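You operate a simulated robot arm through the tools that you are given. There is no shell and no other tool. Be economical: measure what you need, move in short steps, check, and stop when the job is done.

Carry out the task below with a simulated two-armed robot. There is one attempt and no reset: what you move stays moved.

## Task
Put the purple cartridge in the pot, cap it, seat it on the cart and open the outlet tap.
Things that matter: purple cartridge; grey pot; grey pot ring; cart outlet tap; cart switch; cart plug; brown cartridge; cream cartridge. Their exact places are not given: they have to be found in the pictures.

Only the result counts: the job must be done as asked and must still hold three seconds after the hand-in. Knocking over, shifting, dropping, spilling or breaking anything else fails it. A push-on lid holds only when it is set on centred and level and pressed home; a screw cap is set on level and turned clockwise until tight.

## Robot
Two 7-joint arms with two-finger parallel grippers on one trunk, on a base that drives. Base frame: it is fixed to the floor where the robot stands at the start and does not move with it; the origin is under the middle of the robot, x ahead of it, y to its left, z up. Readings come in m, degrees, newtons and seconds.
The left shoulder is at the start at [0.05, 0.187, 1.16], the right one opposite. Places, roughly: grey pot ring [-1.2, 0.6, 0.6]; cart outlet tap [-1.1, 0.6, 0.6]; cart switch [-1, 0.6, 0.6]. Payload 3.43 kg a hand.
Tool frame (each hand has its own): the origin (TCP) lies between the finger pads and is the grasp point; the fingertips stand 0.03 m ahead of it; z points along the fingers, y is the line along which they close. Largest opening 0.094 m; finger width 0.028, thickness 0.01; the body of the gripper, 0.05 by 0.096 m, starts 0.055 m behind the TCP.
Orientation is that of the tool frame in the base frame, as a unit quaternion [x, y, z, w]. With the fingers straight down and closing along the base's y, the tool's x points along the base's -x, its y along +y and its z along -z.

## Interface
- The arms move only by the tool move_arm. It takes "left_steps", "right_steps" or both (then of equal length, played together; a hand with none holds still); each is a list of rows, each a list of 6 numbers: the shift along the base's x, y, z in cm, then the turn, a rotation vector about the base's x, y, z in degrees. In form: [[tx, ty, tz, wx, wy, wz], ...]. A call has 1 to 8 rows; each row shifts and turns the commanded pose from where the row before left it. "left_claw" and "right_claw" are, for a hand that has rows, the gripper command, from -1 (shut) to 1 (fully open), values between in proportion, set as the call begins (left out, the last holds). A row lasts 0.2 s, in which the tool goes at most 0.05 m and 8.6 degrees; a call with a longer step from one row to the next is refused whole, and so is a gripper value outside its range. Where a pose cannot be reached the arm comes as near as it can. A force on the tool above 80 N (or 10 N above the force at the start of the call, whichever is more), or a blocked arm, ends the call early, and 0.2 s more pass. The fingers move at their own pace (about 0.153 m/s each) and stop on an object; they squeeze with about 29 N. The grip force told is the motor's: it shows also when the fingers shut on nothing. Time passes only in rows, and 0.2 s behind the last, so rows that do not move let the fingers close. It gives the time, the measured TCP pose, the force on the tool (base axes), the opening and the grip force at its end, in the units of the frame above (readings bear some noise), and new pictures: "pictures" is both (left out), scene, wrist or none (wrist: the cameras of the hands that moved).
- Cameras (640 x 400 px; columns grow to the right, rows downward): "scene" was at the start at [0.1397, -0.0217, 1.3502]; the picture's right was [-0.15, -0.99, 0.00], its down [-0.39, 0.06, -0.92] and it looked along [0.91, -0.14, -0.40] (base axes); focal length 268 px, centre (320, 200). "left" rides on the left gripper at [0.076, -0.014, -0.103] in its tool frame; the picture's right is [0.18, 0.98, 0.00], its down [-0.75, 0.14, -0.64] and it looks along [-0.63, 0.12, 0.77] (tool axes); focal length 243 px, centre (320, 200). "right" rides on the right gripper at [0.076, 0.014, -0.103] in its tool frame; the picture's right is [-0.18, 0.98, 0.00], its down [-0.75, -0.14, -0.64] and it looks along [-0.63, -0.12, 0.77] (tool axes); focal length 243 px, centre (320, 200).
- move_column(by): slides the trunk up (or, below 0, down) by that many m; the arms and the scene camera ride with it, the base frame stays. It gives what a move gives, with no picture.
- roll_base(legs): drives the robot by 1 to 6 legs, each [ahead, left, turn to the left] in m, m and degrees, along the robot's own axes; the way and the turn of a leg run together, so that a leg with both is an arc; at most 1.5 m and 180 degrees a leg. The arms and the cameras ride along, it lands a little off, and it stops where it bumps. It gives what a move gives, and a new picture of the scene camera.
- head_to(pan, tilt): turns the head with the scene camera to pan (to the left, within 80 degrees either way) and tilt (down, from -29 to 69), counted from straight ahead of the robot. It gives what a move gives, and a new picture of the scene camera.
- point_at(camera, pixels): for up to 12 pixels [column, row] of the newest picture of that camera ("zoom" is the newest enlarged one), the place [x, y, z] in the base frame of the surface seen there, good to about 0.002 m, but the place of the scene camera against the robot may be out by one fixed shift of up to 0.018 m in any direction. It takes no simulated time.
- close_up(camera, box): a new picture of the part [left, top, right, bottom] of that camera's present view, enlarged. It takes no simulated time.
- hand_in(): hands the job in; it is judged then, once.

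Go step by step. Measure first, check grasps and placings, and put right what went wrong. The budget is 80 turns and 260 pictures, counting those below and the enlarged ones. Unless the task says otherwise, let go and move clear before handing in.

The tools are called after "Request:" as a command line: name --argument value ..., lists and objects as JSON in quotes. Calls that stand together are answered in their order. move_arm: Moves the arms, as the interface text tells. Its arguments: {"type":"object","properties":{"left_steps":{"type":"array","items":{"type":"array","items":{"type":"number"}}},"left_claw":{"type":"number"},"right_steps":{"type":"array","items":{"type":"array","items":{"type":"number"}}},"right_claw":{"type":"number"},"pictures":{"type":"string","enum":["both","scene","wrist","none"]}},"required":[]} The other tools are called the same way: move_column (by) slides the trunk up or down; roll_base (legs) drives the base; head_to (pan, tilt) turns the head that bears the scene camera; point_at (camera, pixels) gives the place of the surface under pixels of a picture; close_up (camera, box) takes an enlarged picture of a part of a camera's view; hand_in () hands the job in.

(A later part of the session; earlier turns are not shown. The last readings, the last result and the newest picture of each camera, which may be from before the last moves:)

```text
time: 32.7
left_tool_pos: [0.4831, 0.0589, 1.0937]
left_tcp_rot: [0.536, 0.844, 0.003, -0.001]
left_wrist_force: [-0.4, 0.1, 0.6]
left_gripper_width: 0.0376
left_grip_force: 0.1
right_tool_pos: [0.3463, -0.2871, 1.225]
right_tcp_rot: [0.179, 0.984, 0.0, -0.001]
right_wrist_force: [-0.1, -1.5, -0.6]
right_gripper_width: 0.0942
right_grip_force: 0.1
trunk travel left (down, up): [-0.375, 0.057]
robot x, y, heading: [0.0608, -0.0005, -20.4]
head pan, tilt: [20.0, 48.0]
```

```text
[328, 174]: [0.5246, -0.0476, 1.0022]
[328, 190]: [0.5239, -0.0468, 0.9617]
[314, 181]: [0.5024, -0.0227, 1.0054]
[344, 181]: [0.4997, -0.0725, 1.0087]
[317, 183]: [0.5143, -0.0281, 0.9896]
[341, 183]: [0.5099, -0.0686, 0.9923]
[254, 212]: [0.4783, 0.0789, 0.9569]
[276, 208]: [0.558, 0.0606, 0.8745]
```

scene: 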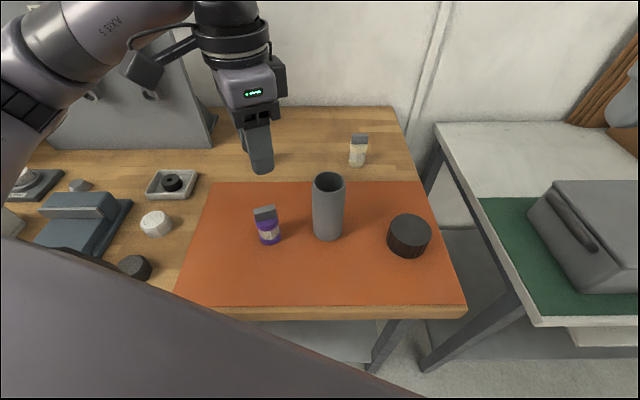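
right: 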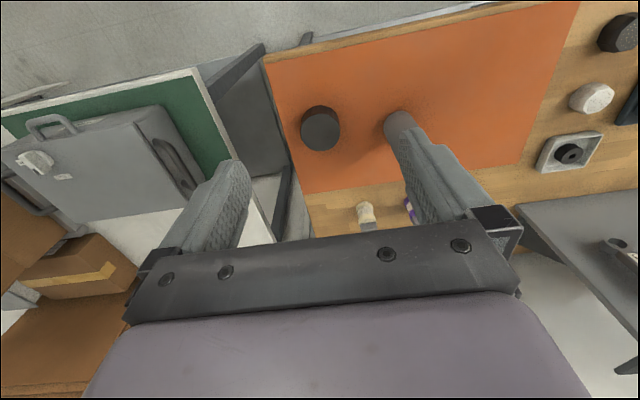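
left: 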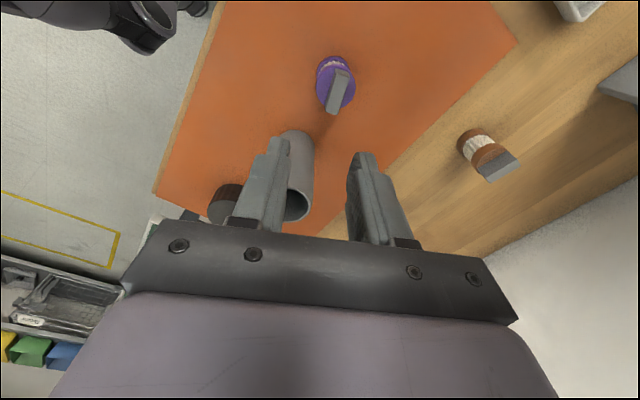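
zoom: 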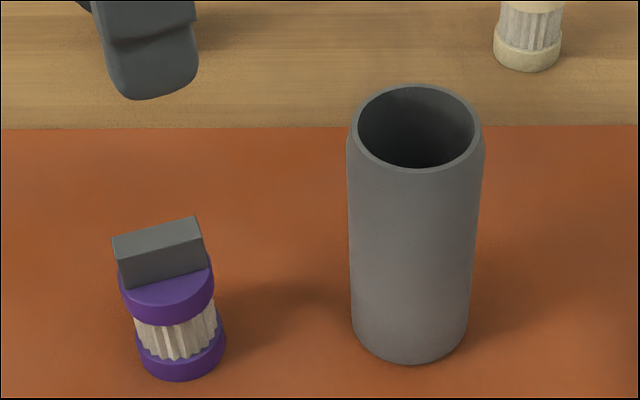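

Now precise tab corners from the wrist zoom, plus a zoom on the pot rim.

Request:
close_up --camera "left" --box '[290, 40, 390, 130]'

Request:
point_at --camera "zoom" --pixels '[[310, 158], [356, 168], [308, 326], [262, 314], [308, 240], [235, 220], [370, 220]]'

Request:
point_at --camera "left" --pixels '[[290, 218], [308, 200], [311, 145], [300, 132]]'

```text
4.44 times, centred on (340, 85) of left
```

zoom: 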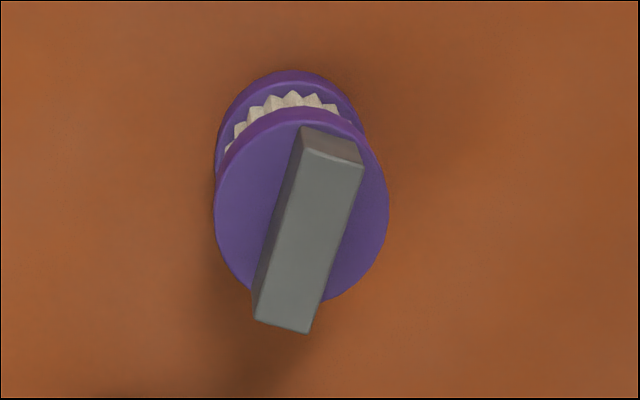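

```text
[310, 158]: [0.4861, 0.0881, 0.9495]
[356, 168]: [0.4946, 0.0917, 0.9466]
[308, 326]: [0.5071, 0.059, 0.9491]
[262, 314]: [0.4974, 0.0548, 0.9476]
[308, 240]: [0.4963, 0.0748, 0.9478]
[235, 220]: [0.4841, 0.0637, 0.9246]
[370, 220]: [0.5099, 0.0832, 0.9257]
```

```text
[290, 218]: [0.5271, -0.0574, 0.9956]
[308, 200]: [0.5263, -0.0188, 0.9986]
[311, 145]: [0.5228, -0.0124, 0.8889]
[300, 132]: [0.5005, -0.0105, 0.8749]
```

Tab centre (0.4963, 0.0734), thin axis at azimuth 20°, top z 0.948. I align, descend so the fingertips reach z≈0.928, and grip.

Request:
move_arm --left_steps '[[1.32, 1.45, 0, 0, 0, -5], [0, 0, -4, 0, 0, 0], [0, 0, -4, 0, 0, 0], [0, 0, -3, 0, 0, 0]]'

```text
time: 33.7
left_tool_pos: [0.4975, 0.0729, 0.9823]
left_tcp_rot: [0.571, 0.821, 0.003, -0.001]
left_wrist_force: [0.1, 0.8, 0.5]
left_gripper_width: 0.0376
left_grip_force: 0.1
right_tool_pos: [0.3465, -0.2885, 1.2233]
right_tcp_rot: [0.179, 0.984, 0.0, 0.0]
right_wrist_force: [-0.2, 0.0, 0.2]
right_gripper_width: 0.0939
right_grip_force: 0.1
trunk travel left (down, up): [-0.375, 0.057]
robot x, y, heading: [0.0611, 0.0024, -20.5]
head pan, tilt: [20.0, 48.0]
```

scene: 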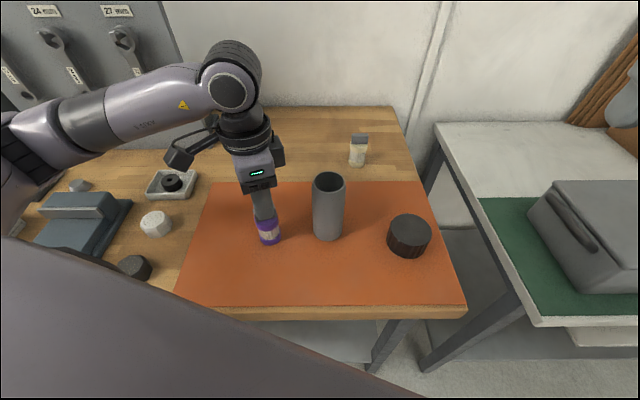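
left: 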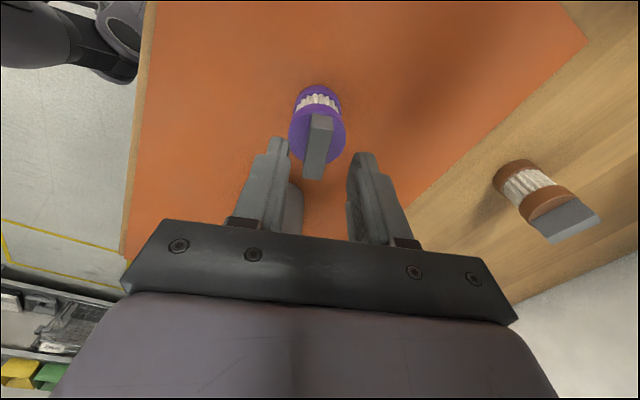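

Aligned. I descend the last 2.4 cm, grip the tab and lift.

Request:
move_arm --left_steps '[[0, 0, -1.4, 0, 0, 0], [0, 0, -1.0, 0, 0, 0]]' --pictures "none"

Request:
move_arm --left_steps '[[0, 0, 0, 0, 0, 0], [0, 0, 0, 0, 0, 0], [0, 0, 2, 0, 0, 0], [0, 0, 4, 0, 0, 0]]' --left_claw -1

```text
time: 34.3
left_tool_pos: [0.4963, 0.0739, 0.9586]
left_tcp_rot: [0.572, 0.82, 0.002, 0.0]
left_wrist_force: [0.1, 0.6, -0.3]
left_gripper_width: 0.0376
left_grip_force: 0.2
right_tool_pos: [0.3467, -0.2864, 1.2235]
right_tcp_rot: [0.18, 0.984, 0.0, -0.001]
right_wrist_force: [0.1, -0.7, -0.2]
right_gripper_width: 0.0941
right_grip_force: 0.1
trunk travel left (down, up): [-0.375, 0.057]
robot x, y, heading: [0.0636, -0.0019, -20.4]
head pan, tilt: [20.0, 48.0]
```

```text
time: 35.3
left_tool_pos: [0.4978, 0.0738, 1.0188]
left_tcp_rot: [0.571, 0.821, 0.003, -0.002]
left_wrist_force: [0.3, -0.5, -1.0]
left_gripper_width: 0.013
left_grip_force: 29.5
right_tool_pos: [0.3464, -0.2876, 1.2234]
right_tcp_rot: [0.18, 0.984, 0.0, -0.001]
right_wrist_force: [0.2, 0.0, 0.3]
right_gripper_width: 0.0941
right_grip_force: 0.0
trunk travel left (down, up): [-0.375, 0.057]
robot x, y, heading: [0.0592, 0.0007, -20.9]
head pan, tilt: [20.0, 48.0]
```

scene: 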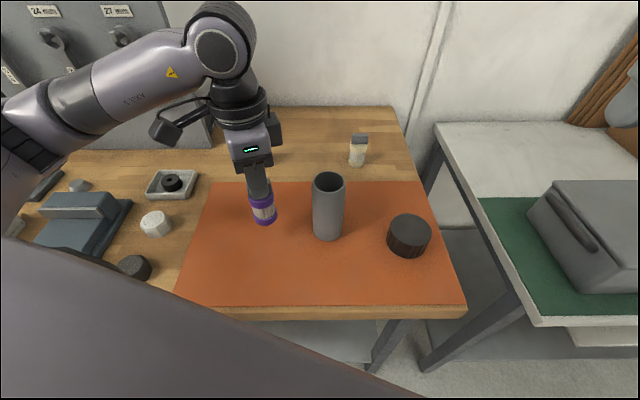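
left: 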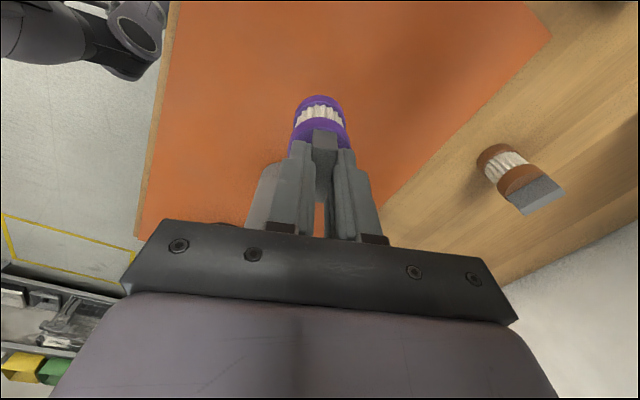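

Held firmly (29.5 N). I raise it to clear the rim and look at the pot rim with the right wrist camera.

Request:
move_arm --left_steps '[[0, 0, 4, 0, 0, 0], [0, 0, 4, 0, 0, 0], [0, 0, 2, 0, 0, 0]]' --right_steps '[[0, 2, 0, 0, 0, 0], [0, 2, 0, 0, 0, 0], [0, 0, 0, 0, 0, 0]]'

```text
time: 36.1
left_tool_pos: [0.4956, 0.0734, 1.1197]
left_tcp_rot: [0.571, 0.821, 0.002, 0.0]
left_wrist_force: [-0.6, 0.6, -0.7]
left_gripper_width: 0.0132
left_grip_force: 28.6
right_tool_pos: [0.347, -0.2476, 1.2243]
right_tcp_rot: [0.179, 0.984, 0.001, -0.001]
right_wrist_force: [0.2, -0.7, 0.0]
right_gripper_width: 0.094
right_grip_force: 0.2
trunk travel left (down, up): [-0.375, 0.057]
robot x, y, heading: [0.0623, -0.0021, -20.7]
head pan, tilt: [20.0, 48.0]
```

scene: 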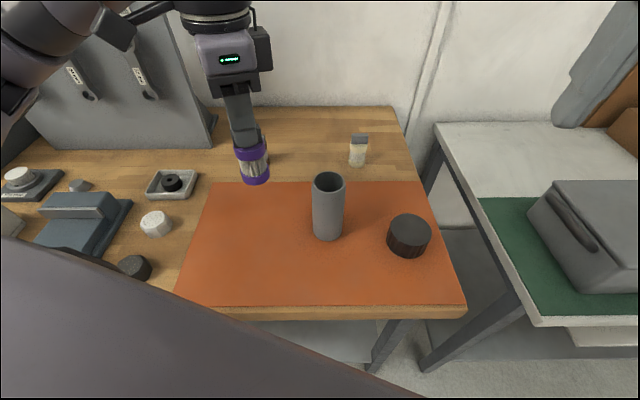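
right: 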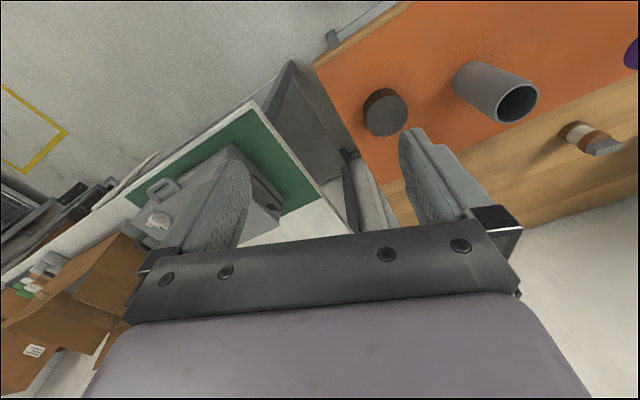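
left: 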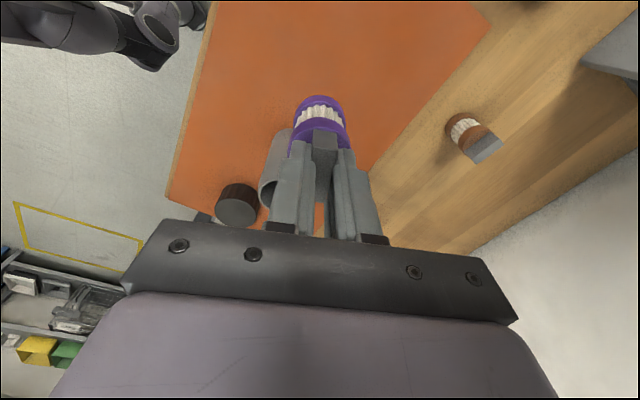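

The right wrist camera sees the rim fully at (517,102). I zoom and measure it.

Request:
close_up --camera "right" --box '[440, 50, 560, 130]'

Request:
point_at --camera "right" --pixels '[[497, 102], [536, 100], [517, 83], [515, 121], [386, 112], [372, 130], [408, 118], [396, 94]]'

```text
5.00 times, centred on (500, 90) of right
```

zoom: 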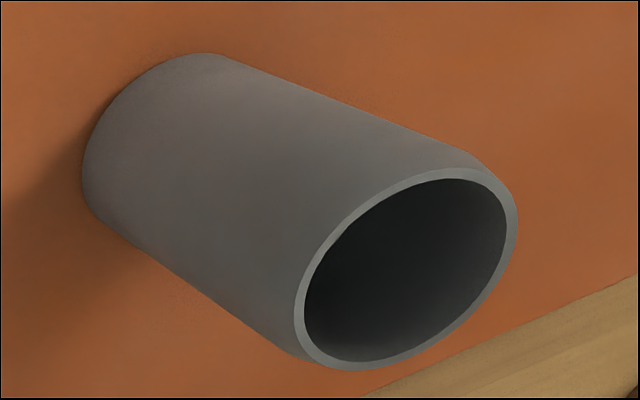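

```text
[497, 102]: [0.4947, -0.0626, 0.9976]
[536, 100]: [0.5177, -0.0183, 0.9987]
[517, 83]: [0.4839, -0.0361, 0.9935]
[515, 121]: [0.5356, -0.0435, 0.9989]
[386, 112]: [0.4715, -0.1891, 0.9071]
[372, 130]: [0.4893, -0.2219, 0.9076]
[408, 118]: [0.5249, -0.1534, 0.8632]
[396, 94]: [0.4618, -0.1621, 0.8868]
```

Request:
point_at --camera "zoom" --pixels '[[300, 310], [511, 215], [440, 174], [350, 364], [346, 222], [478, 308], [310, 350], [500, 184], [400, 190], [430, 345]]'

```text
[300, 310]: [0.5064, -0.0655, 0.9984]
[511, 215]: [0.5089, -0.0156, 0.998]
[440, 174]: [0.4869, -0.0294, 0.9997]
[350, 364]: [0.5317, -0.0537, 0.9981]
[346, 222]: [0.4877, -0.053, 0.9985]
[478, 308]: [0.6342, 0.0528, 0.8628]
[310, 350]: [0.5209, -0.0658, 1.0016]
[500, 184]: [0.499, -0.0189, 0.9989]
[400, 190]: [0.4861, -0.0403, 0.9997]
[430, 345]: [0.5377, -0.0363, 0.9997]
```

Rim centre ≈(0.5108,-0.0408), rim z 0.998. I move the cartridge over it, its bottom ~1.5 cm above the rim, and check.

Request:
move_arm --left_steps '[[0.4, -3.2, 0, 0, 0, 0], [0.4, -3.2, 0, 0, 0, 0], [0.4, -3.2, 0, 0, 0, 0], [0.3, -1.8, 0, 0, 0, 0], [0, 0, -1, 0, 0, 0]]' --right_steps '[[0, 0, 0, 0, 0, 0], [0, 0, 0, 0, 0, 0], [0, 0, 0, 0, 0, 0], [0, 0, 0, 0, 0, 0], [0, 0, 0, 0, 0, 0]]'

Request:
close_up --camera "scene" --box '[270, 90, 390, 250]'

Request:
close_up --camera "right" --box '[440, 20, 600, 140]'

```text
time: 37.3
left_tool_pos: [0.5124, -0.0418, 1.1087]
left_tcp_rot: [0.571, 0.821, 0.002, -0.001]
left_wrist_force: [-0.6, -0.8, -1.3]
left_gripper_width: 0.0128
left_grip_force: 29.1
right_tool_pos: [0.3471, -0.2457, 1.224]
right_tcp_rot: [0.18, 0.984, 0.0, -0.001]
right_wrist_force: [0.2, 1.1, -0.1]
right_gripper_width: 0.0942
right_grip_force: 0.1
trunk travel left (down, up): [-0.375, 0.057]
robot x, y, heading: [0.06, 0.002, -20.7]
head pan, tilt: [20.0, 48.0]
```

scene: 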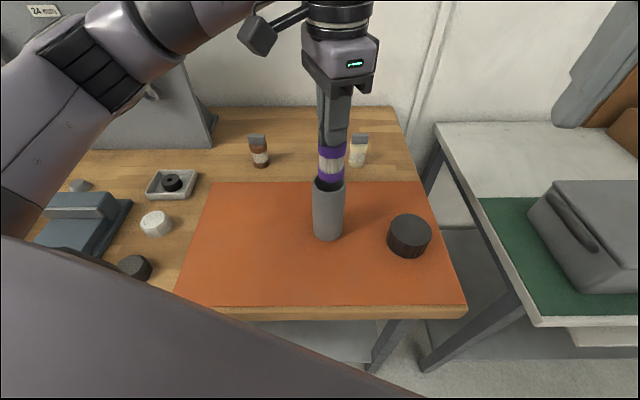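
right: 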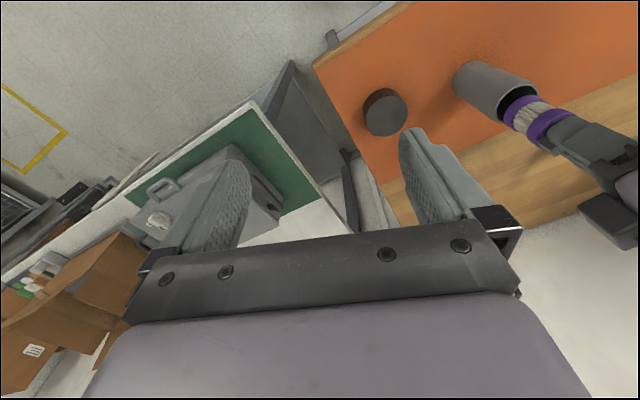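
left: 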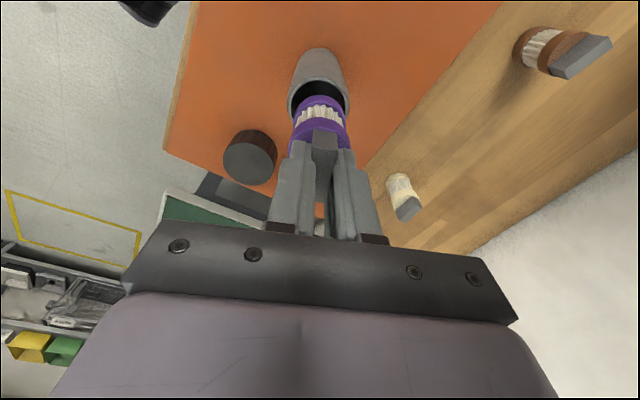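

```text
2.50 times, centred on (330, 170) of scene
```

zoom: 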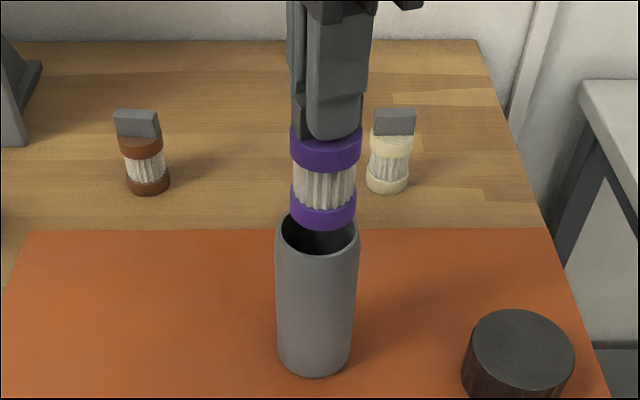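

```text
3.33 times, centred on (520, 80) of right
```

zoom: 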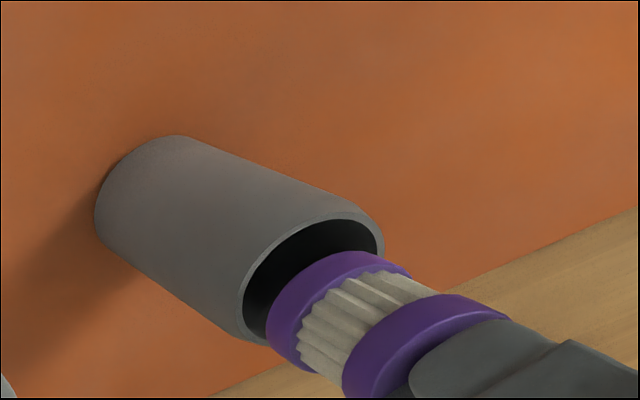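

Scene zoom suggests the cartridge is a few mm right (−y) of the rim centre (323 vs 318). I measure ring and rim points from both wrist cameras.

Request:
point_at --camera "zoom" --pixels '[[273, 325], [285, 295], [310, 270], [345, 256], [385, 262], [245, 320], [260, 270], [300, 230], [350, 215], [380, 245], [400, 310], [360, 340]]'

Request:
close_up --camera "left" --box '[270, 60, 370, 160]'

```text
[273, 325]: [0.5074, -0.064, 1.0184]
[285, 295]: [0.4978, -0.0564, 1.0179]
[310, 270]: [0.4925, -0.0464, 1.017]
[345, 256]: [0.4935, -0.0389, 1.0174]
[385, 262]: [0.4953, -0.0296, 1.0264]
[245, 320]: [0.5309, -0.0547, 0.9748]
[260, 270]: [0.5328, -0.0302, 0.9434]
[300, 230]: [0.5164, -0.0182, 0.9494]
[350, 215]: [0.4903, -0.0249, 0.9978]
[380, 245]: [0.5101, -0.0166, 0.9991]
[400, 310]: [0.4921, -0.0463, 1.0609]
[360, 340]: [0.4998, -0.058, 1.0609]
```

```text
4.00 times, centred on (320, 110) of left
```

zoom: 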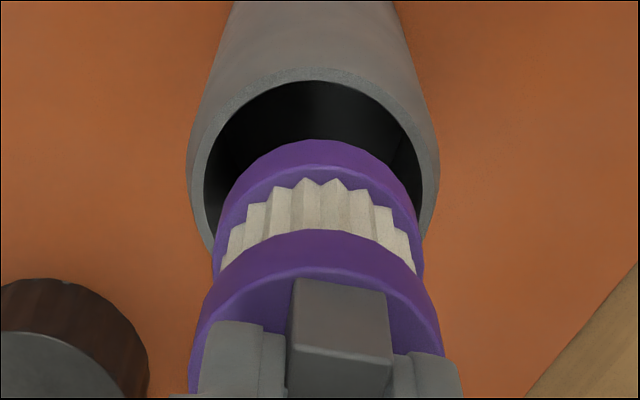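

Fits give the cartridge centre at ≈(0.513,-0.0437) versus rim (0.5108,-0.0408). I correct by (-0.15,+0.33) cm and recheck.

Request:
move_arm --left_steps '[[-0.15, 0.33, 0, 0, 0, 0], [0, 0, -0.4, 0, 0, 0]]' --pictures "none"

Request:
close_up --camera "scene" --box '[290, 130, 370, 250]'

Request:
close_up --camera "left" --box '[270, 60, 370, 160]'

Request:
close_up --camera "right" --box '[460, 50, 560, 130]'

```text
time: 37.9
left_tool_pos: [0.5092, -0.0378, 1.1047]
left_tcp_rot: [0.571, 0.821, 0.002, 0.0]
left_wrist_force: [-0.4, 0.6, 0.1]
left_gripper_width: 0.0131
left_grip_force: 29.0
right_tool_pos: [0.3468, -0.246, 1.2256]
right_tcp_rot: [0.18, 0.984, 0.0, -0.001]
right_wrist_force: [-0.2, 0.3, -0.5]
right_gripper_width: 0.0941
right_grip_force: 0.2
trunk travel left (down, up): [-0.375, 0.057]
robot x, y, heading: [0.0645, -0.002, -20.8]
head pan, tilt: [20.0, 48.0]
```

```text
3.33 times, centred on (330, 190) of scene
```

zoom: 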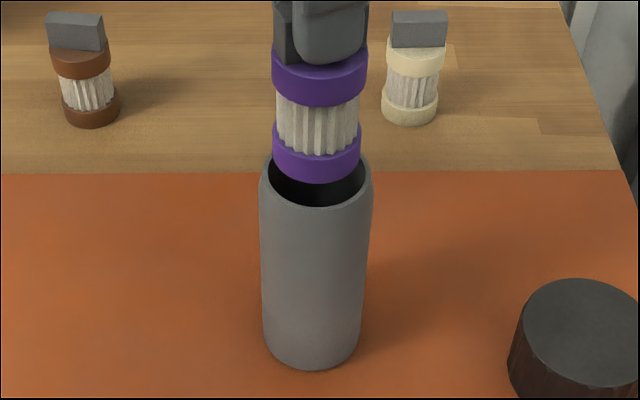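

```text
4.00 times, centred on (320, 110) of left
```

zoom: 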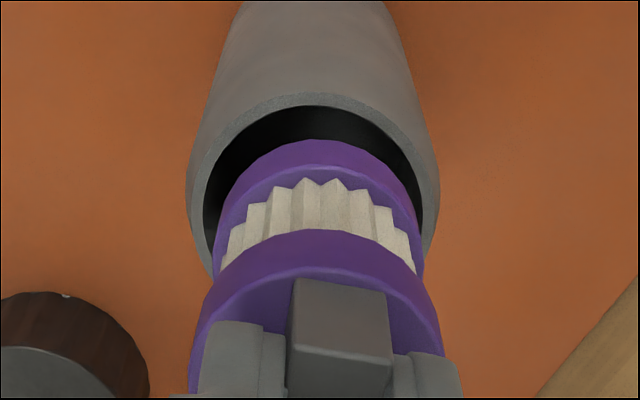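

```text
5.00 times, centred on (510, 90) of right
```

zoom: 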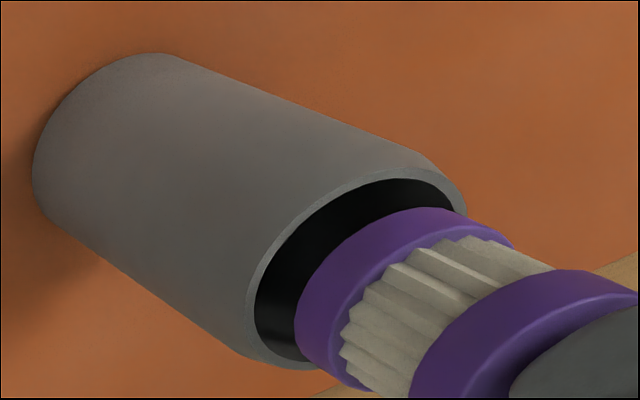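

Scene shows it centred (317 vs 316); the left view shows ≤1 mm offset. I descend slowly into the mouth, watching force.

Request:
move_arm --left_steps '[[-0.05, 0, -0.5, 0, 0, 0], [0, 0, -0.5, 0, 0, 0], [0, 0, -0.5, 0, 0, 0], [0, 0, -0.3, 0, 0, 0]]'

Request:
close_up --camera "right" --box '[460, 50, 560, 130]'

```text
time: 38.9
left_tool_pos: [0.5105, -0.0375, 1.0875]
left_tcp_rot: [0.572, 0.821, 0.002, -0.001]
left_wrist_force: [-0.1, 0.0, -1.0]
left_gripper_width: 0.0133
left_grip_force: 28.6
right_tool_pos: [0.3457, -0.246, 1.223]
right_tcp_rot: [0.18, 0.984, 0.0, -0.002]
right_wrist_force: [0.0, -0.2, 0.1]
right_gripper_width: 0.0939
right_grip_force: 0.0
trunk travel left (down, up): [-0.375, 0.057]
robot x, y, heading: [0.0599, 0.0018, -20.7]
head pan, tilt: [20.0, 48.0]
```

scene: 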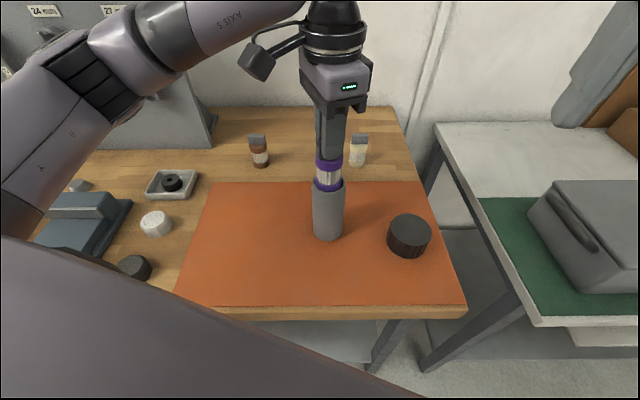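
left: 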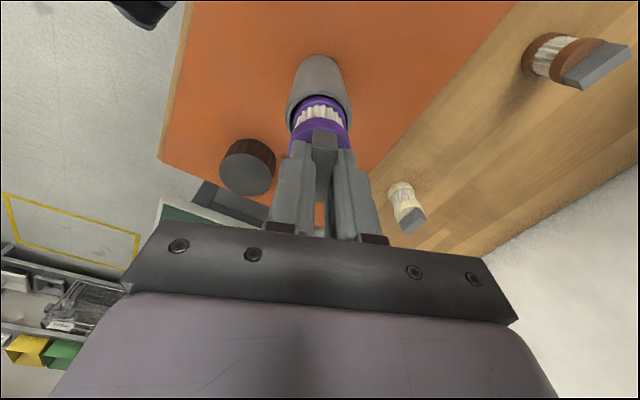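

```text
5.00 times, centred on (510, 90) of right
```

zoom: 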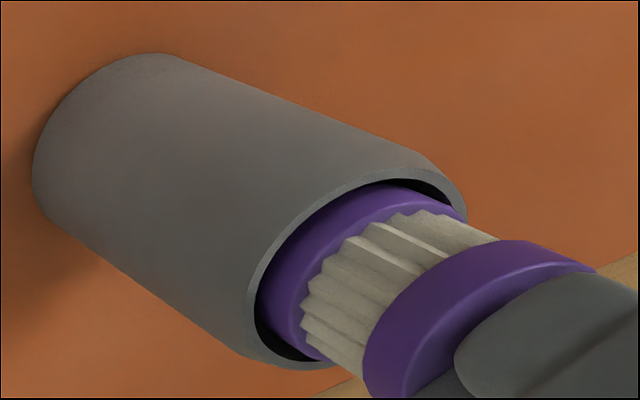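

It is entering with no force. I keep descending in steps.

Request:
move_arm --left_steps '[[0, 0, -0.7, 0, 0, 0], [0, 0, -0.7, 0, 0, 0], [0, 0, -0.7, 0, 0, 0], [0, 0, -0.7, 0, 0, 0]]'

Request:
close_up --camera "right" --box '[460, 50, 560, 130]'

```text
time: 39.9
left_tool_pos: [0.51, -0.0366, 1.0584]
left_tcp_rot: [0.571, 0.821, 0.002, 0.0]
left_wrist_force: [0.9, 0.9, -0.3]
left_gripper_width: 0.0129
left_grip_force: 29.1
right_tool_pos: [0.3467, -0.2469, 1.2239]
right_tcp_rot: [0.179, 0.984, 0.0, -0.001]
right_wrist_force: [-1.3, 0.0, 0.4]
right_gripper_width: 0.0936
right_grip_force: 0.0
trunk travel left (down, up): [-0.375, 0.057]
robot x, y, heading: [0.0584, -0.0004, -20.6]
head pan, tilt: [20.0, 48.0]
```

scene: 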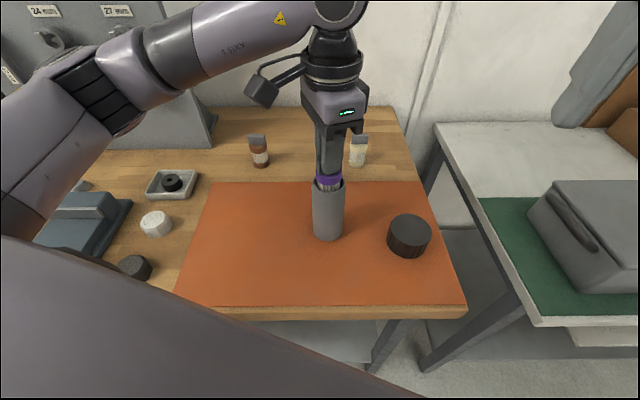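
left: 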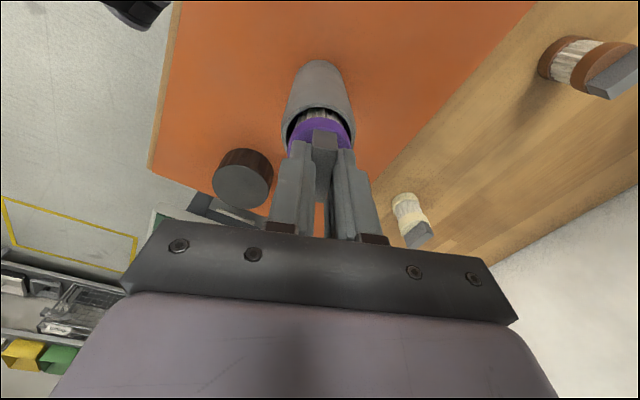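

```text
5.00 times, centred on (510, 90) of right
```

zoom: 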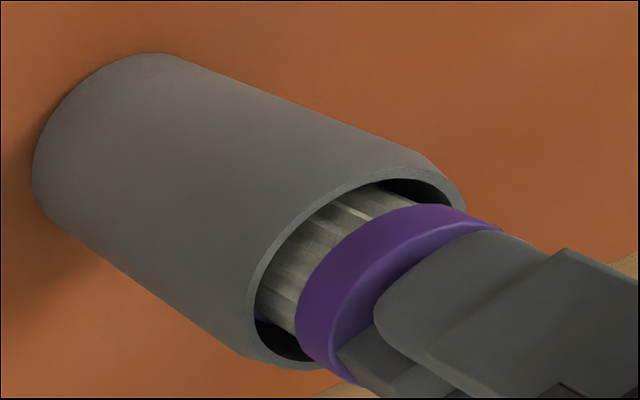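

Still free. I continue down another 4.5 cm.

Request:
move_arm --left_steps '[[0, 0, -0.8, 0, 0, 0], [0, 0, -0.8, 0, 0, 0], [0, 0, -0.8, 0, 0, 0], [0, 0, -0.8, 0, 0, 0], [0, 0, -0.8, 0, 0, 0]]' --pictures "none"

Request:
close_up --camera "right" --box '[460, 50, 560, 130]'

```text
time: 41.1
left_tool_pos: [0.5091, -0.0373, 1.0297]
left_tcp_rot: [0.57, 0.821, 0.001, 0.01]
left_wrist_force: [2.3, 5.1, 57.1]
left_gripper_width: 0.0135
left_grip_force: 29.0
right_tool_pos: [0.3427, -0.2458, 1.227]
right_tcp_rot: [0.179, 0.984, 0.001, 0.001]
right_wrist_force: [-0.5, 0.2, 0.0]
right_gripper_width: 0.0938
right_grip_force: 0.0
trunk travel left (down, up): [-0.375, 0.057]
robot x, y, heading: [0.0602, -0.0031, -20.7]
head pan, tilt: [20.0, 48.0]
```

```text
5.00 times, centred on (510, 90) of right
```

zoom: 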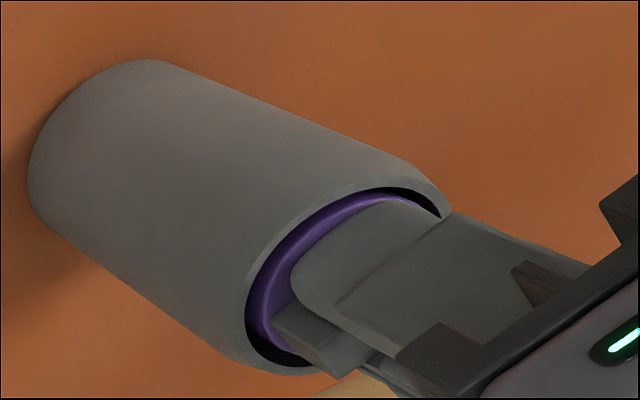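

57 N at TCP 1.030: exactly where the fingertips reach the rim (z 0.9985), so a finger likely touches it. I back up 2 cm and look closely.

Request:
move_arm --left_steps '[[0, 0, 2, 0, 0, 0], [0, 0, 0, 0, 0, 0]]'

Request:
close_up --camera "left" --box '[270, 60, 370, 160]'

Request:
close_up --camera "scene" --box '[290, 130, 370, 250]'

Request:
close_up --camera "right" --box '[460, 50, 560, 130]'

```text
time: 41.7
left_tool_pos: [0.51, -0.0379, 1.0372]
left_tcp_rot: [0.572, 0.82, 0.003, -0.003]
left_wrist_force: [-0.9, 0.3, -0.1]
left_gripper_width: 0.0131
left_grip_force: 28.2
right_tool_pos: [0.3472, -0.2466, 1.2238]
right_tcp_rot: [0.18, 0.984, 0.001, -0.001]
right_wrist_force: [-0.1, 0.6, -0.7]
right_gripper_width: 0.0939
right_grip_force: 0.0
trunk travel left (down, up): [-0.375, 0.057]
robot x, y, heading: [0.059, -0.0006, -20.7]
head pan, tilt: [20.0, 48.0]
```

scene: 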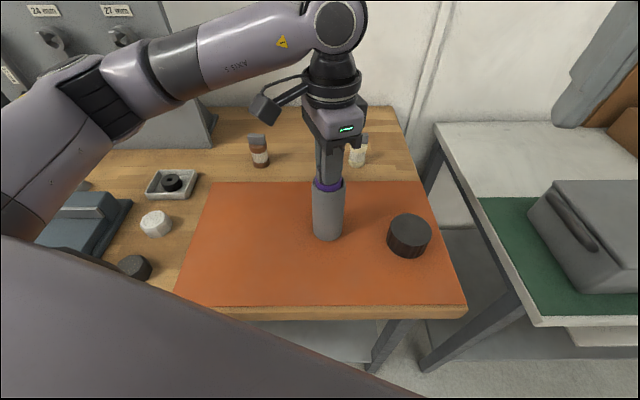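
left: 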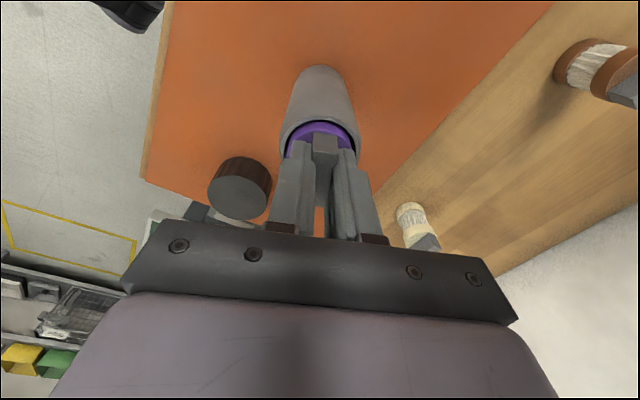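

```text
4.00 times, centred on (320, 110) of left
```

zoom: 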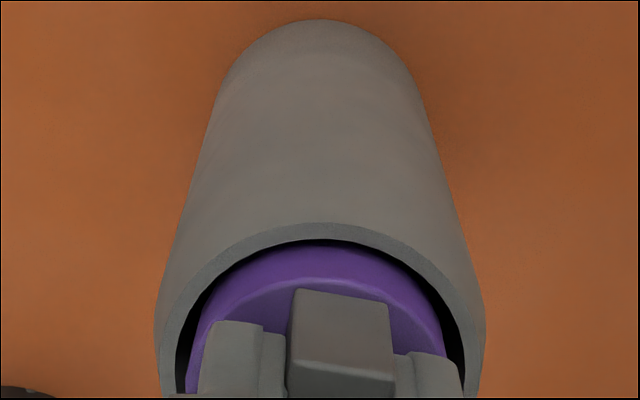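

```text
3.33 times, centred on (330, 190) of scene
```

zoom: 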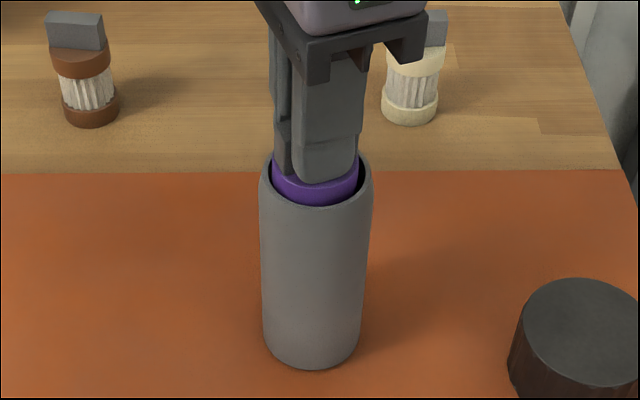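

```text
5.00 times, centred on (510, 90) of right
```

zoom: 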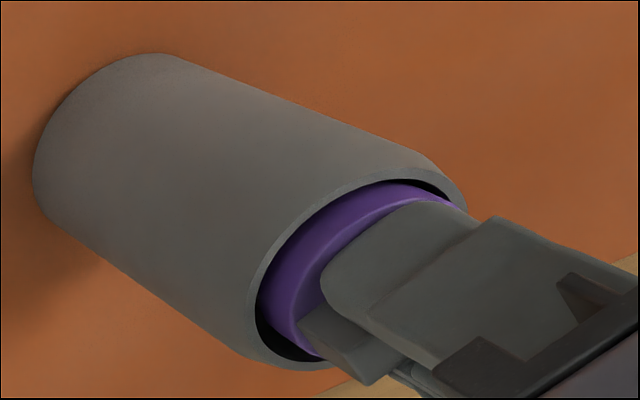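

The fingers lie within the ring's outline, so the contact was probably the pot's inner seat (body top would be flush just below the rim, tab protruding). I lower gently again to feel it.

Request:
move_arm --left_steps '[[0, 0, -0.4, 0, 0, 0], [0, 0, 0, 0, 0, 0]]' --pictures "none"

Request:
move_arm --left_steps '[[0, 0, -0.3, 0, 0, 0], [0, 0, 0, 0, 0, 0]]' --pictures "none"

Request:
close_up --camera "right" --box '[460, 50, 560, 130]'

```text
time: 42.3
left_tool_pos: [0.5101, -0.0378, 1.0358]
left_tcp_rot: [0.572, 0.821, 0.003, 0.0]
left_wrist_force: [0.1, -0.9, -0.8]
left_gripper_width: 0.013
left_grip_force: 29.0
right_tool_pos: [0.3461, -0.247, 1.2233]
right_tcp_rot: [0.18, 0.984, 0.0, -0.001]
right_wrist_force: [0.2, 0.1, -1.1]
right_gripper_width: 0.0941
right_grip_force: 0.1
trunk travel left (down, up): [-0.375, 0.057]
robot x, y, heading: [0.0609, -0.0009, -21.0]
head pan, tilt: [20.0, 48.0]
```

```text
time: 42.9
left_tool_pos: [0.5096, -0.038, 1.0326]
left_tcp_rot: [0.571, 0.821, 0.002, -0.001]
left_wrist_force: [0.4, 0.1, 0.1]
left_gripper_width: 0.0134
left_grip_force: 28.4
right_tool_pos: [0.3468, -0.2472, 1.223]
right_tcp_rot: [0.18, 0.984, 0.0, -0.001]
right_wrist_force: [0.0, -0.5, -0.5]
right_gripper_width: 0.0941
right_grip_force: 0.2
trunk travel left (down, up): [-0.375, 0.057]
robot x, y, heading: [0.0625, -0.001, -20.6]
head pan, tilt: [20.0, 48.0]
```

```text
5.00 times, centred on (510, 90) of right
```

zoom: 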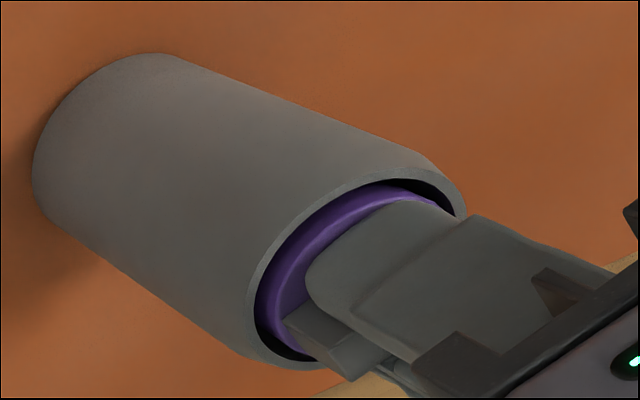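

Request:
move_arm --left_steps '[[0, 0, -0.2, 0, 0, 0], [0, 0, 0, 0, 0, 0]]' --pictures "none"

Request:
move_arm --left_steps '[[0, 0, -0.2, 0, 0, 0], [0, 0, 0, 0, 0, 0]]' --pictures "none"

Request:
close_up --camera "right" --box '[460, 50, 560, 130]'

Request:
close_up --camera "scene" --box '[290, 150, 370, 220]'

```text
time: 43.5
left_tool_pos: [0.5092, -0.037, 1.0302]
left_tcp_rot: [0.57, 0.821, 0.002, -0.001]
left_wrist_force: [0.2, -0.3, 0.7]
left_gripper_width: 0.013
left_grip_force: 28.6
right_tool_pos: [0.347, -0.2464, 1.2248]
right_tcp_rot: [0.179, 0.984, 0.0, -0.001]
right_wrist_force: [-0.3, 0.4, -0.5]
right_gripper_width: 0.0939
right_grip_force: 0.0
trunk travel left (down, up): [-0.375, 0.057]
robot x, y, heading: [0.0637, 0.0, -20.3]
head pan, tilt: [20.0, 48.0]
```

```text
time: 44.1
left_tool_pos: [0.5095, -0.0382, 1.0293]
left_tcp_rot: [0.571, 0.821, 0.002, 0.001]
left_wrist_force: [1.5, 2.6, 15.4]
left_gripper_width: 0.0131
left_grip_force: 29.3
right_tool_pos: [0.3453, -0.2453, 1.2249]
right_tcp_rot: [0.179, 0.984, 0.0, 0.0]
right_wrist_force: [-0.9, 0.1, -0.3]
right_gripper_width: 0.0939
right_grip_force: 0.1
trunk travel left (down, up): [-0.375, 0.057]
robot x, y, heading: [0.062, 0.0022, -20.6]
head pan, tilt: [20.0, 48.0]
```

```text
5.00 times, centred on (510, 90) of right
```

zoom: 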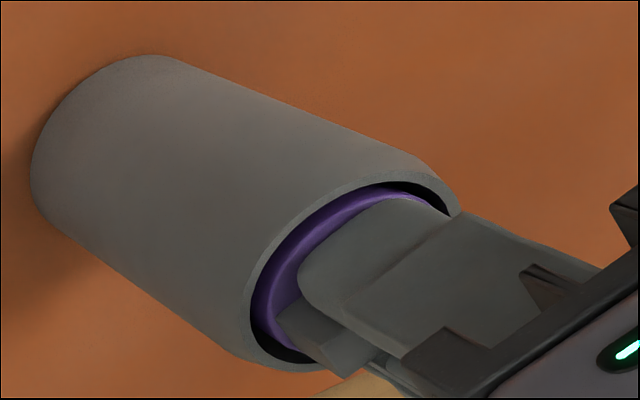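

```text
5.71 times, centred on (330, 185) of scene
```

zoom: 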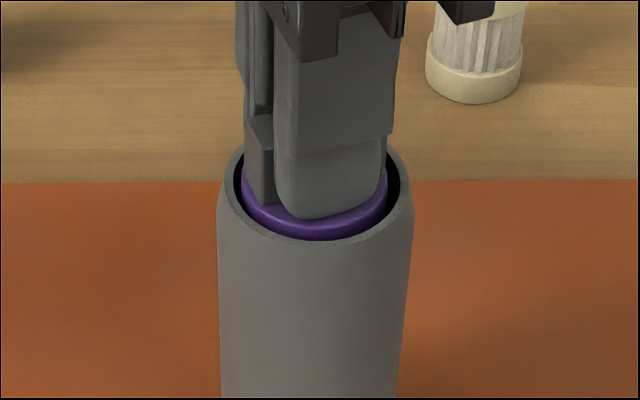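

Contact again at 1.0295 with both fingertips visibly inside the rim outline, so the cartridge is on a seat. I open slightly (to ~0.02 m) and watch.

Request:
move_arm --left_steps '[[0, 0, 0, 0, 0, 0], [0, 0, 0, 0, 0, 0], [0, 0, 2, 0, 0, 0], [0, 0, 4, 0, 0, 0], [0, 0, 4, 0, 0, 0], [-1, 4, 2, 0, 0, 0], [-1, 4, 0, 0, 0, 0], [-1, 4, 0, 0, 0, 0]]' --left_claw -0.55

Request:
close_up --camera "scene" --box '[270, 140, 390, 250]'

Request:
close_up --camera "right" --box '[440, 50, 560, 130]'

```text
time: 45.9
left_tool_pos: [0.4777, 0.0845, 1.1485]
left_tcp_rot: [0.571, 0.821, 0.003, -0.001]
left_wrist_force: [-0.6, 0.6, 0.1]
left_gripper_width: 0.0214
left_grip_force: 0.0
right_tool_pos: [0.3465, -0.2448, 1.225]
right_tcp_rot: [0.179, 0.984, 0.0, -0.001]
right_wrist_force: [0.4, -0.3, 1.0]
right_gripper_width: 0.094
right_grip_force: 0.1
trunk travel left (down, up): [-0.375, 0.057]
robot x, y, heading: [0.0596, 0.001, -20.5]
head pan, tilt: [20.0, 48.0]
```

scene: 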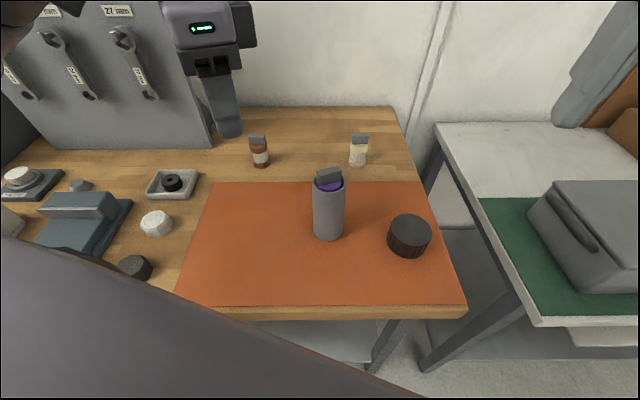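
left: 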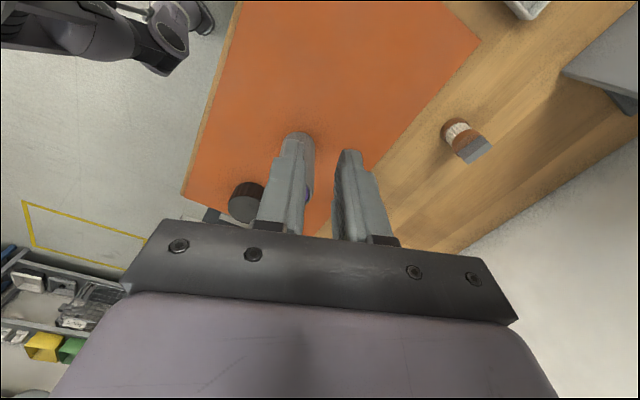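

```text
3.64 times, centred on (330, 195) of scene
```

zoom: 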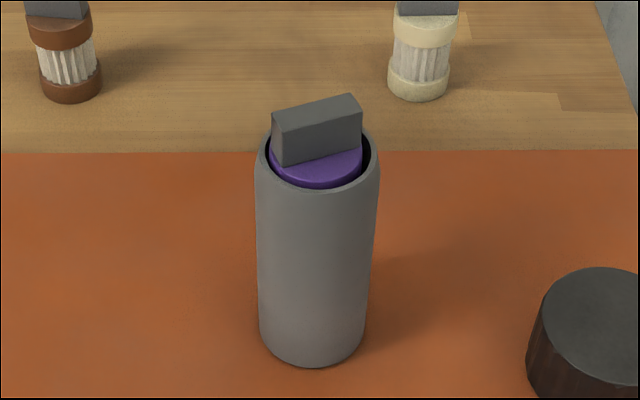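

```text
5.00 times, centred on (500, 90) of right
```

zoom: 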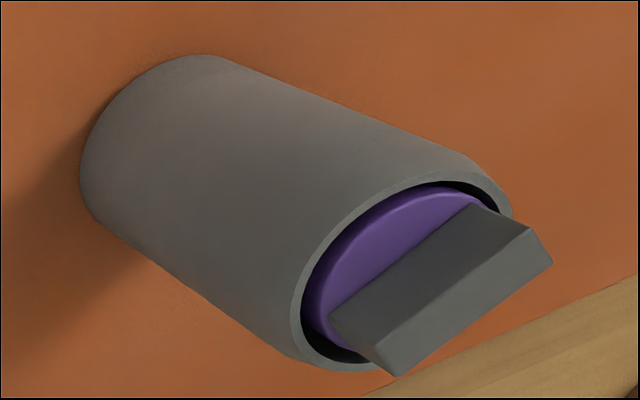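

The purple cartridge sits level in the pot, tab protruding ~2 cm. Next is the cap: I turn the robot back to heading 0 so the right shoulder gets near it, and look at the cap closely.

Request:
roll_base --legs '[[0, 0, 20.5], [0.012, 0, 0]]'

Request:
head_to --pan -8 --tilt 52

Request:
close_up --camera "right" --box '[240, 40, 480, 190]'

```text
time: 47.8
left_tool_pos: [0.436, 0.2205, 1.1481]
left_tcp_rot: [0.419, 0.908, 0.002, 0.0]
left_wrist_force: [0.2, -0.3, 1.4]
left_gripper_width: 0.0214
left_grip_force: 0.1
right_tool_pos: [0.4267, -0.133, 1.2245]
right_tcp_rot: [0.004, 1.0, 0.0, -0.001]
right_wrist_force: [0.5, 0.9, -0.2]
right_gripper_width: 0.0938
right_grip_force: 0.0
trunk travel left (down, up): [-0.375, 0.057]
robot x, y, heading: [0.0757, -0.0052, -0.5]
head pan, tilt: [20.0, 48.0]
```

scene: 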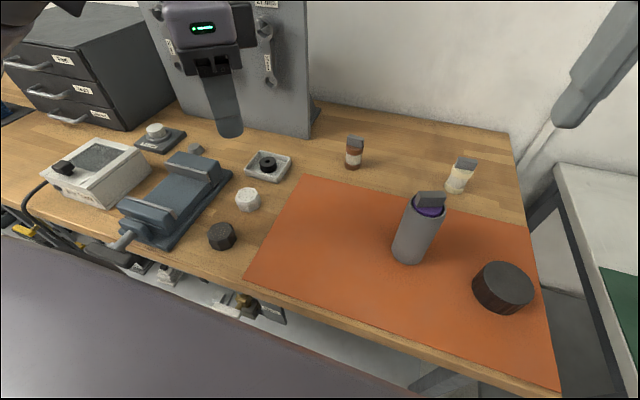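

```text
time: 48.7
left_tool_pos: [0.4358, 0.2207, 1.1488]
left_tcp_rot: [0.419, 0.908, 0.003, 0.0]
left_wrist_force: [-0.1, -0.2, 0.3]
left_gripper_width: 0.0209
left_grip_force: 0.0
right_tool_pos: [0.4246, -0.1351, 1.2239]
right_tcp_rot: [0.005, 1.0, 0.0, -0.001]
right_wrist_force: [1.2, 0.5, -0.2]
right_gripper_width: 0.094
right_grip_force: 0.1
trunk travel left (down, up): [-0.375, 0.057]
robot x, y, heading: [0.0742, -0.0003, -0.2]
head pan, tilt: [-8.0, 52.0]
```

scene: 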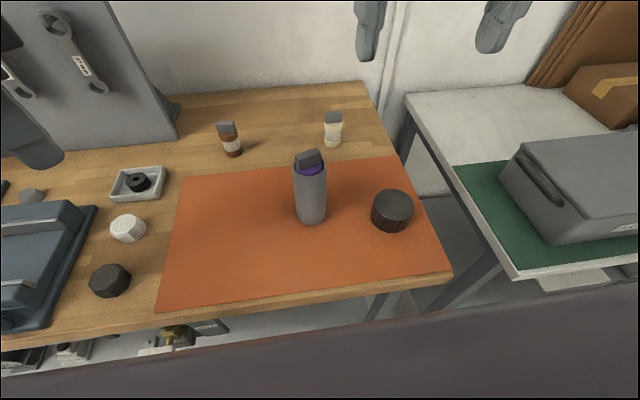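

```text
2.67 times, centred on (360, 115) of right
```

zoom: 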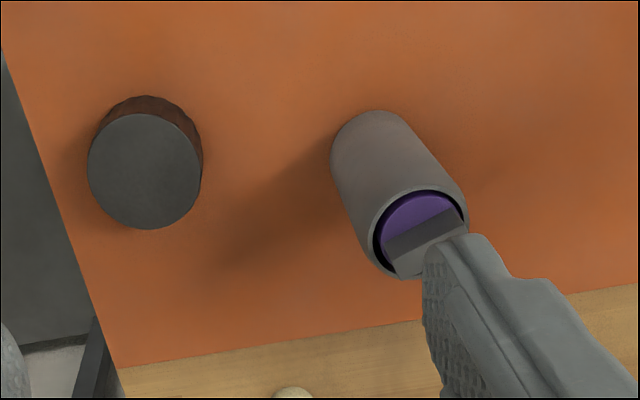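

I measure the cap top's edges from this zoom.

Request:
point_at --camera "zoom" --pixels '[[92, 172], [199, 172], [145, 117], [145, 226], [105, 135], [187, 210], [107, 210], [185, 135], [375, 225], [420, 190], [400, 275], [462, 215]]'

```text
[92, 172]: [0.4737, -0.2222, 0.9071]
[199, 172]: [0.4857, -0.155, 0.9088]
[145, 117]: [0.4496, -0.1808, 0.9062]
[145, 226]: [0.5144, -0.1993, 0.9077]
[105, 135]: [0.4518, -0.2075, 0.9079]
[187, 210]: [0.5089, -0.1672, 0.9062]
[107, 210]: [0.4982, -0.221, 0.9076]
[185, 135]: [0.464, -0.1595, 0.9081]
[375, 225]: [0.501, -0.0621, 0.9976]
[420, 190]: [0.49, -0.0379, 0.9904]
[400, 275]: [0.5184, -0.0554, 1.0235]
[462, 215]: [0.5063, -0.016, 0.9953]
```

Cap centre (0.4808,-0.189), diameter 0.068, top 0.9075. I lower the right hand over it, fully open.

Request:
move_arm --right_steps '[[2.8, -2.7, 0, 0, 0, 0], [2.82, -2.7, -2, 0, 0, 0], [0, 0, -4.5, 0, 0, 0], [0, 0, -4.5, 0, 0, 0], [0, 0, -4.5, 0, 0, 0], [0, 0, -4.5, 0, 0, 0], [0, 0, -4.5, 0, 0, 0]]' --right_claw 1

Request:
close_up --camera "right" --box '[200, 40, 480, 240]'

```text
time: 50.3
left_tool_pos: [0.4372, 0.221, 1.1485]
left_tcp_rot: [0.418, 0.908, 0.002, -0.001]
left_wrist_force: [-0.1, 0.5, -0.1]
left_gripper_width: 0.021
left_grip_force: 0.1
right_tool_pos: [0.4832, -0.1889, 0.9816]
right_tcp_rot: [0.006, 1.0, 0.001, 0.0]
right_wrist_force: [0.7, -0.3, 0.1]
right_gripper_width: 0.0941
right_grip_force: 0.0
trunk travel left (down, up): [-0.375, 0.057]
robot x, y, heading: [0.0728, -0.0013, -0.5]
head pan, tilt: [-8.0, 52.0]
```

scene: 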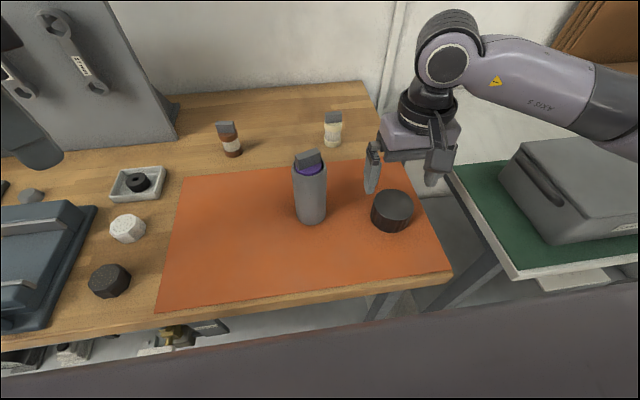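
right: 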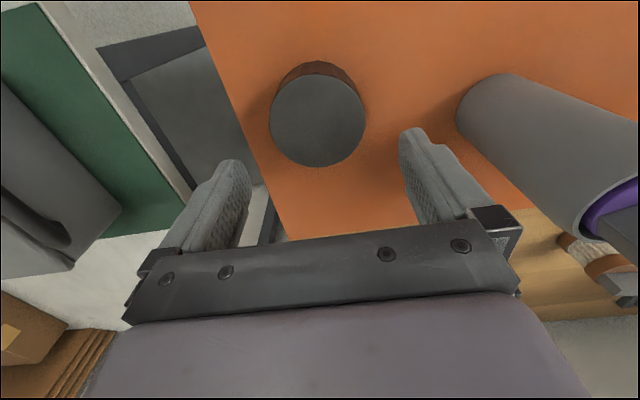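

```text
2.00 times, centred on (340, 140) of right
```

zoom: 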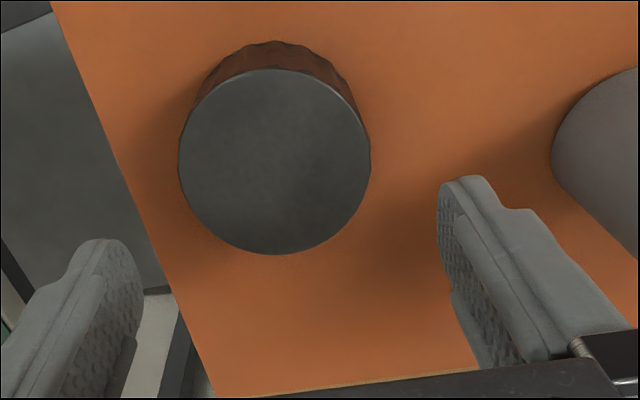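

Request:
point_at --camera "zoom" --pixels '[[183, 160], [366, 160], [275, 73], [275, 250], [210, 105], [340, 220], [210, 222], [340, 100], [275, 50], [100, 250], [450, 190]]'

```text
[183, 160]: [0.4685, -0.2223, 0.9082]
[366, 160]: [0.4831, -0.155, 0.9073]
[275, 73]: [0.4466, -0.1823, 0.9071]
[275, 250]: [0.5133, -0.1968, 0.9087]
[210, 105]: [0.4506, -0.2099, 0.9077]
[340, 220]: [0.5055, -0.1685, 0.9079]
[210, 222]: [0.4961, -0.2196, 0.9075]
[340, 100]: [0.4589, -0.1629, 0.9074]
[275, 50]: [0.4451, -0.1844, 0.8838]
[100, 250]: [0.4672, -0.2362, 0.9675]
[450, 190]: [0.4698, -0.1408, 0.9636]
```

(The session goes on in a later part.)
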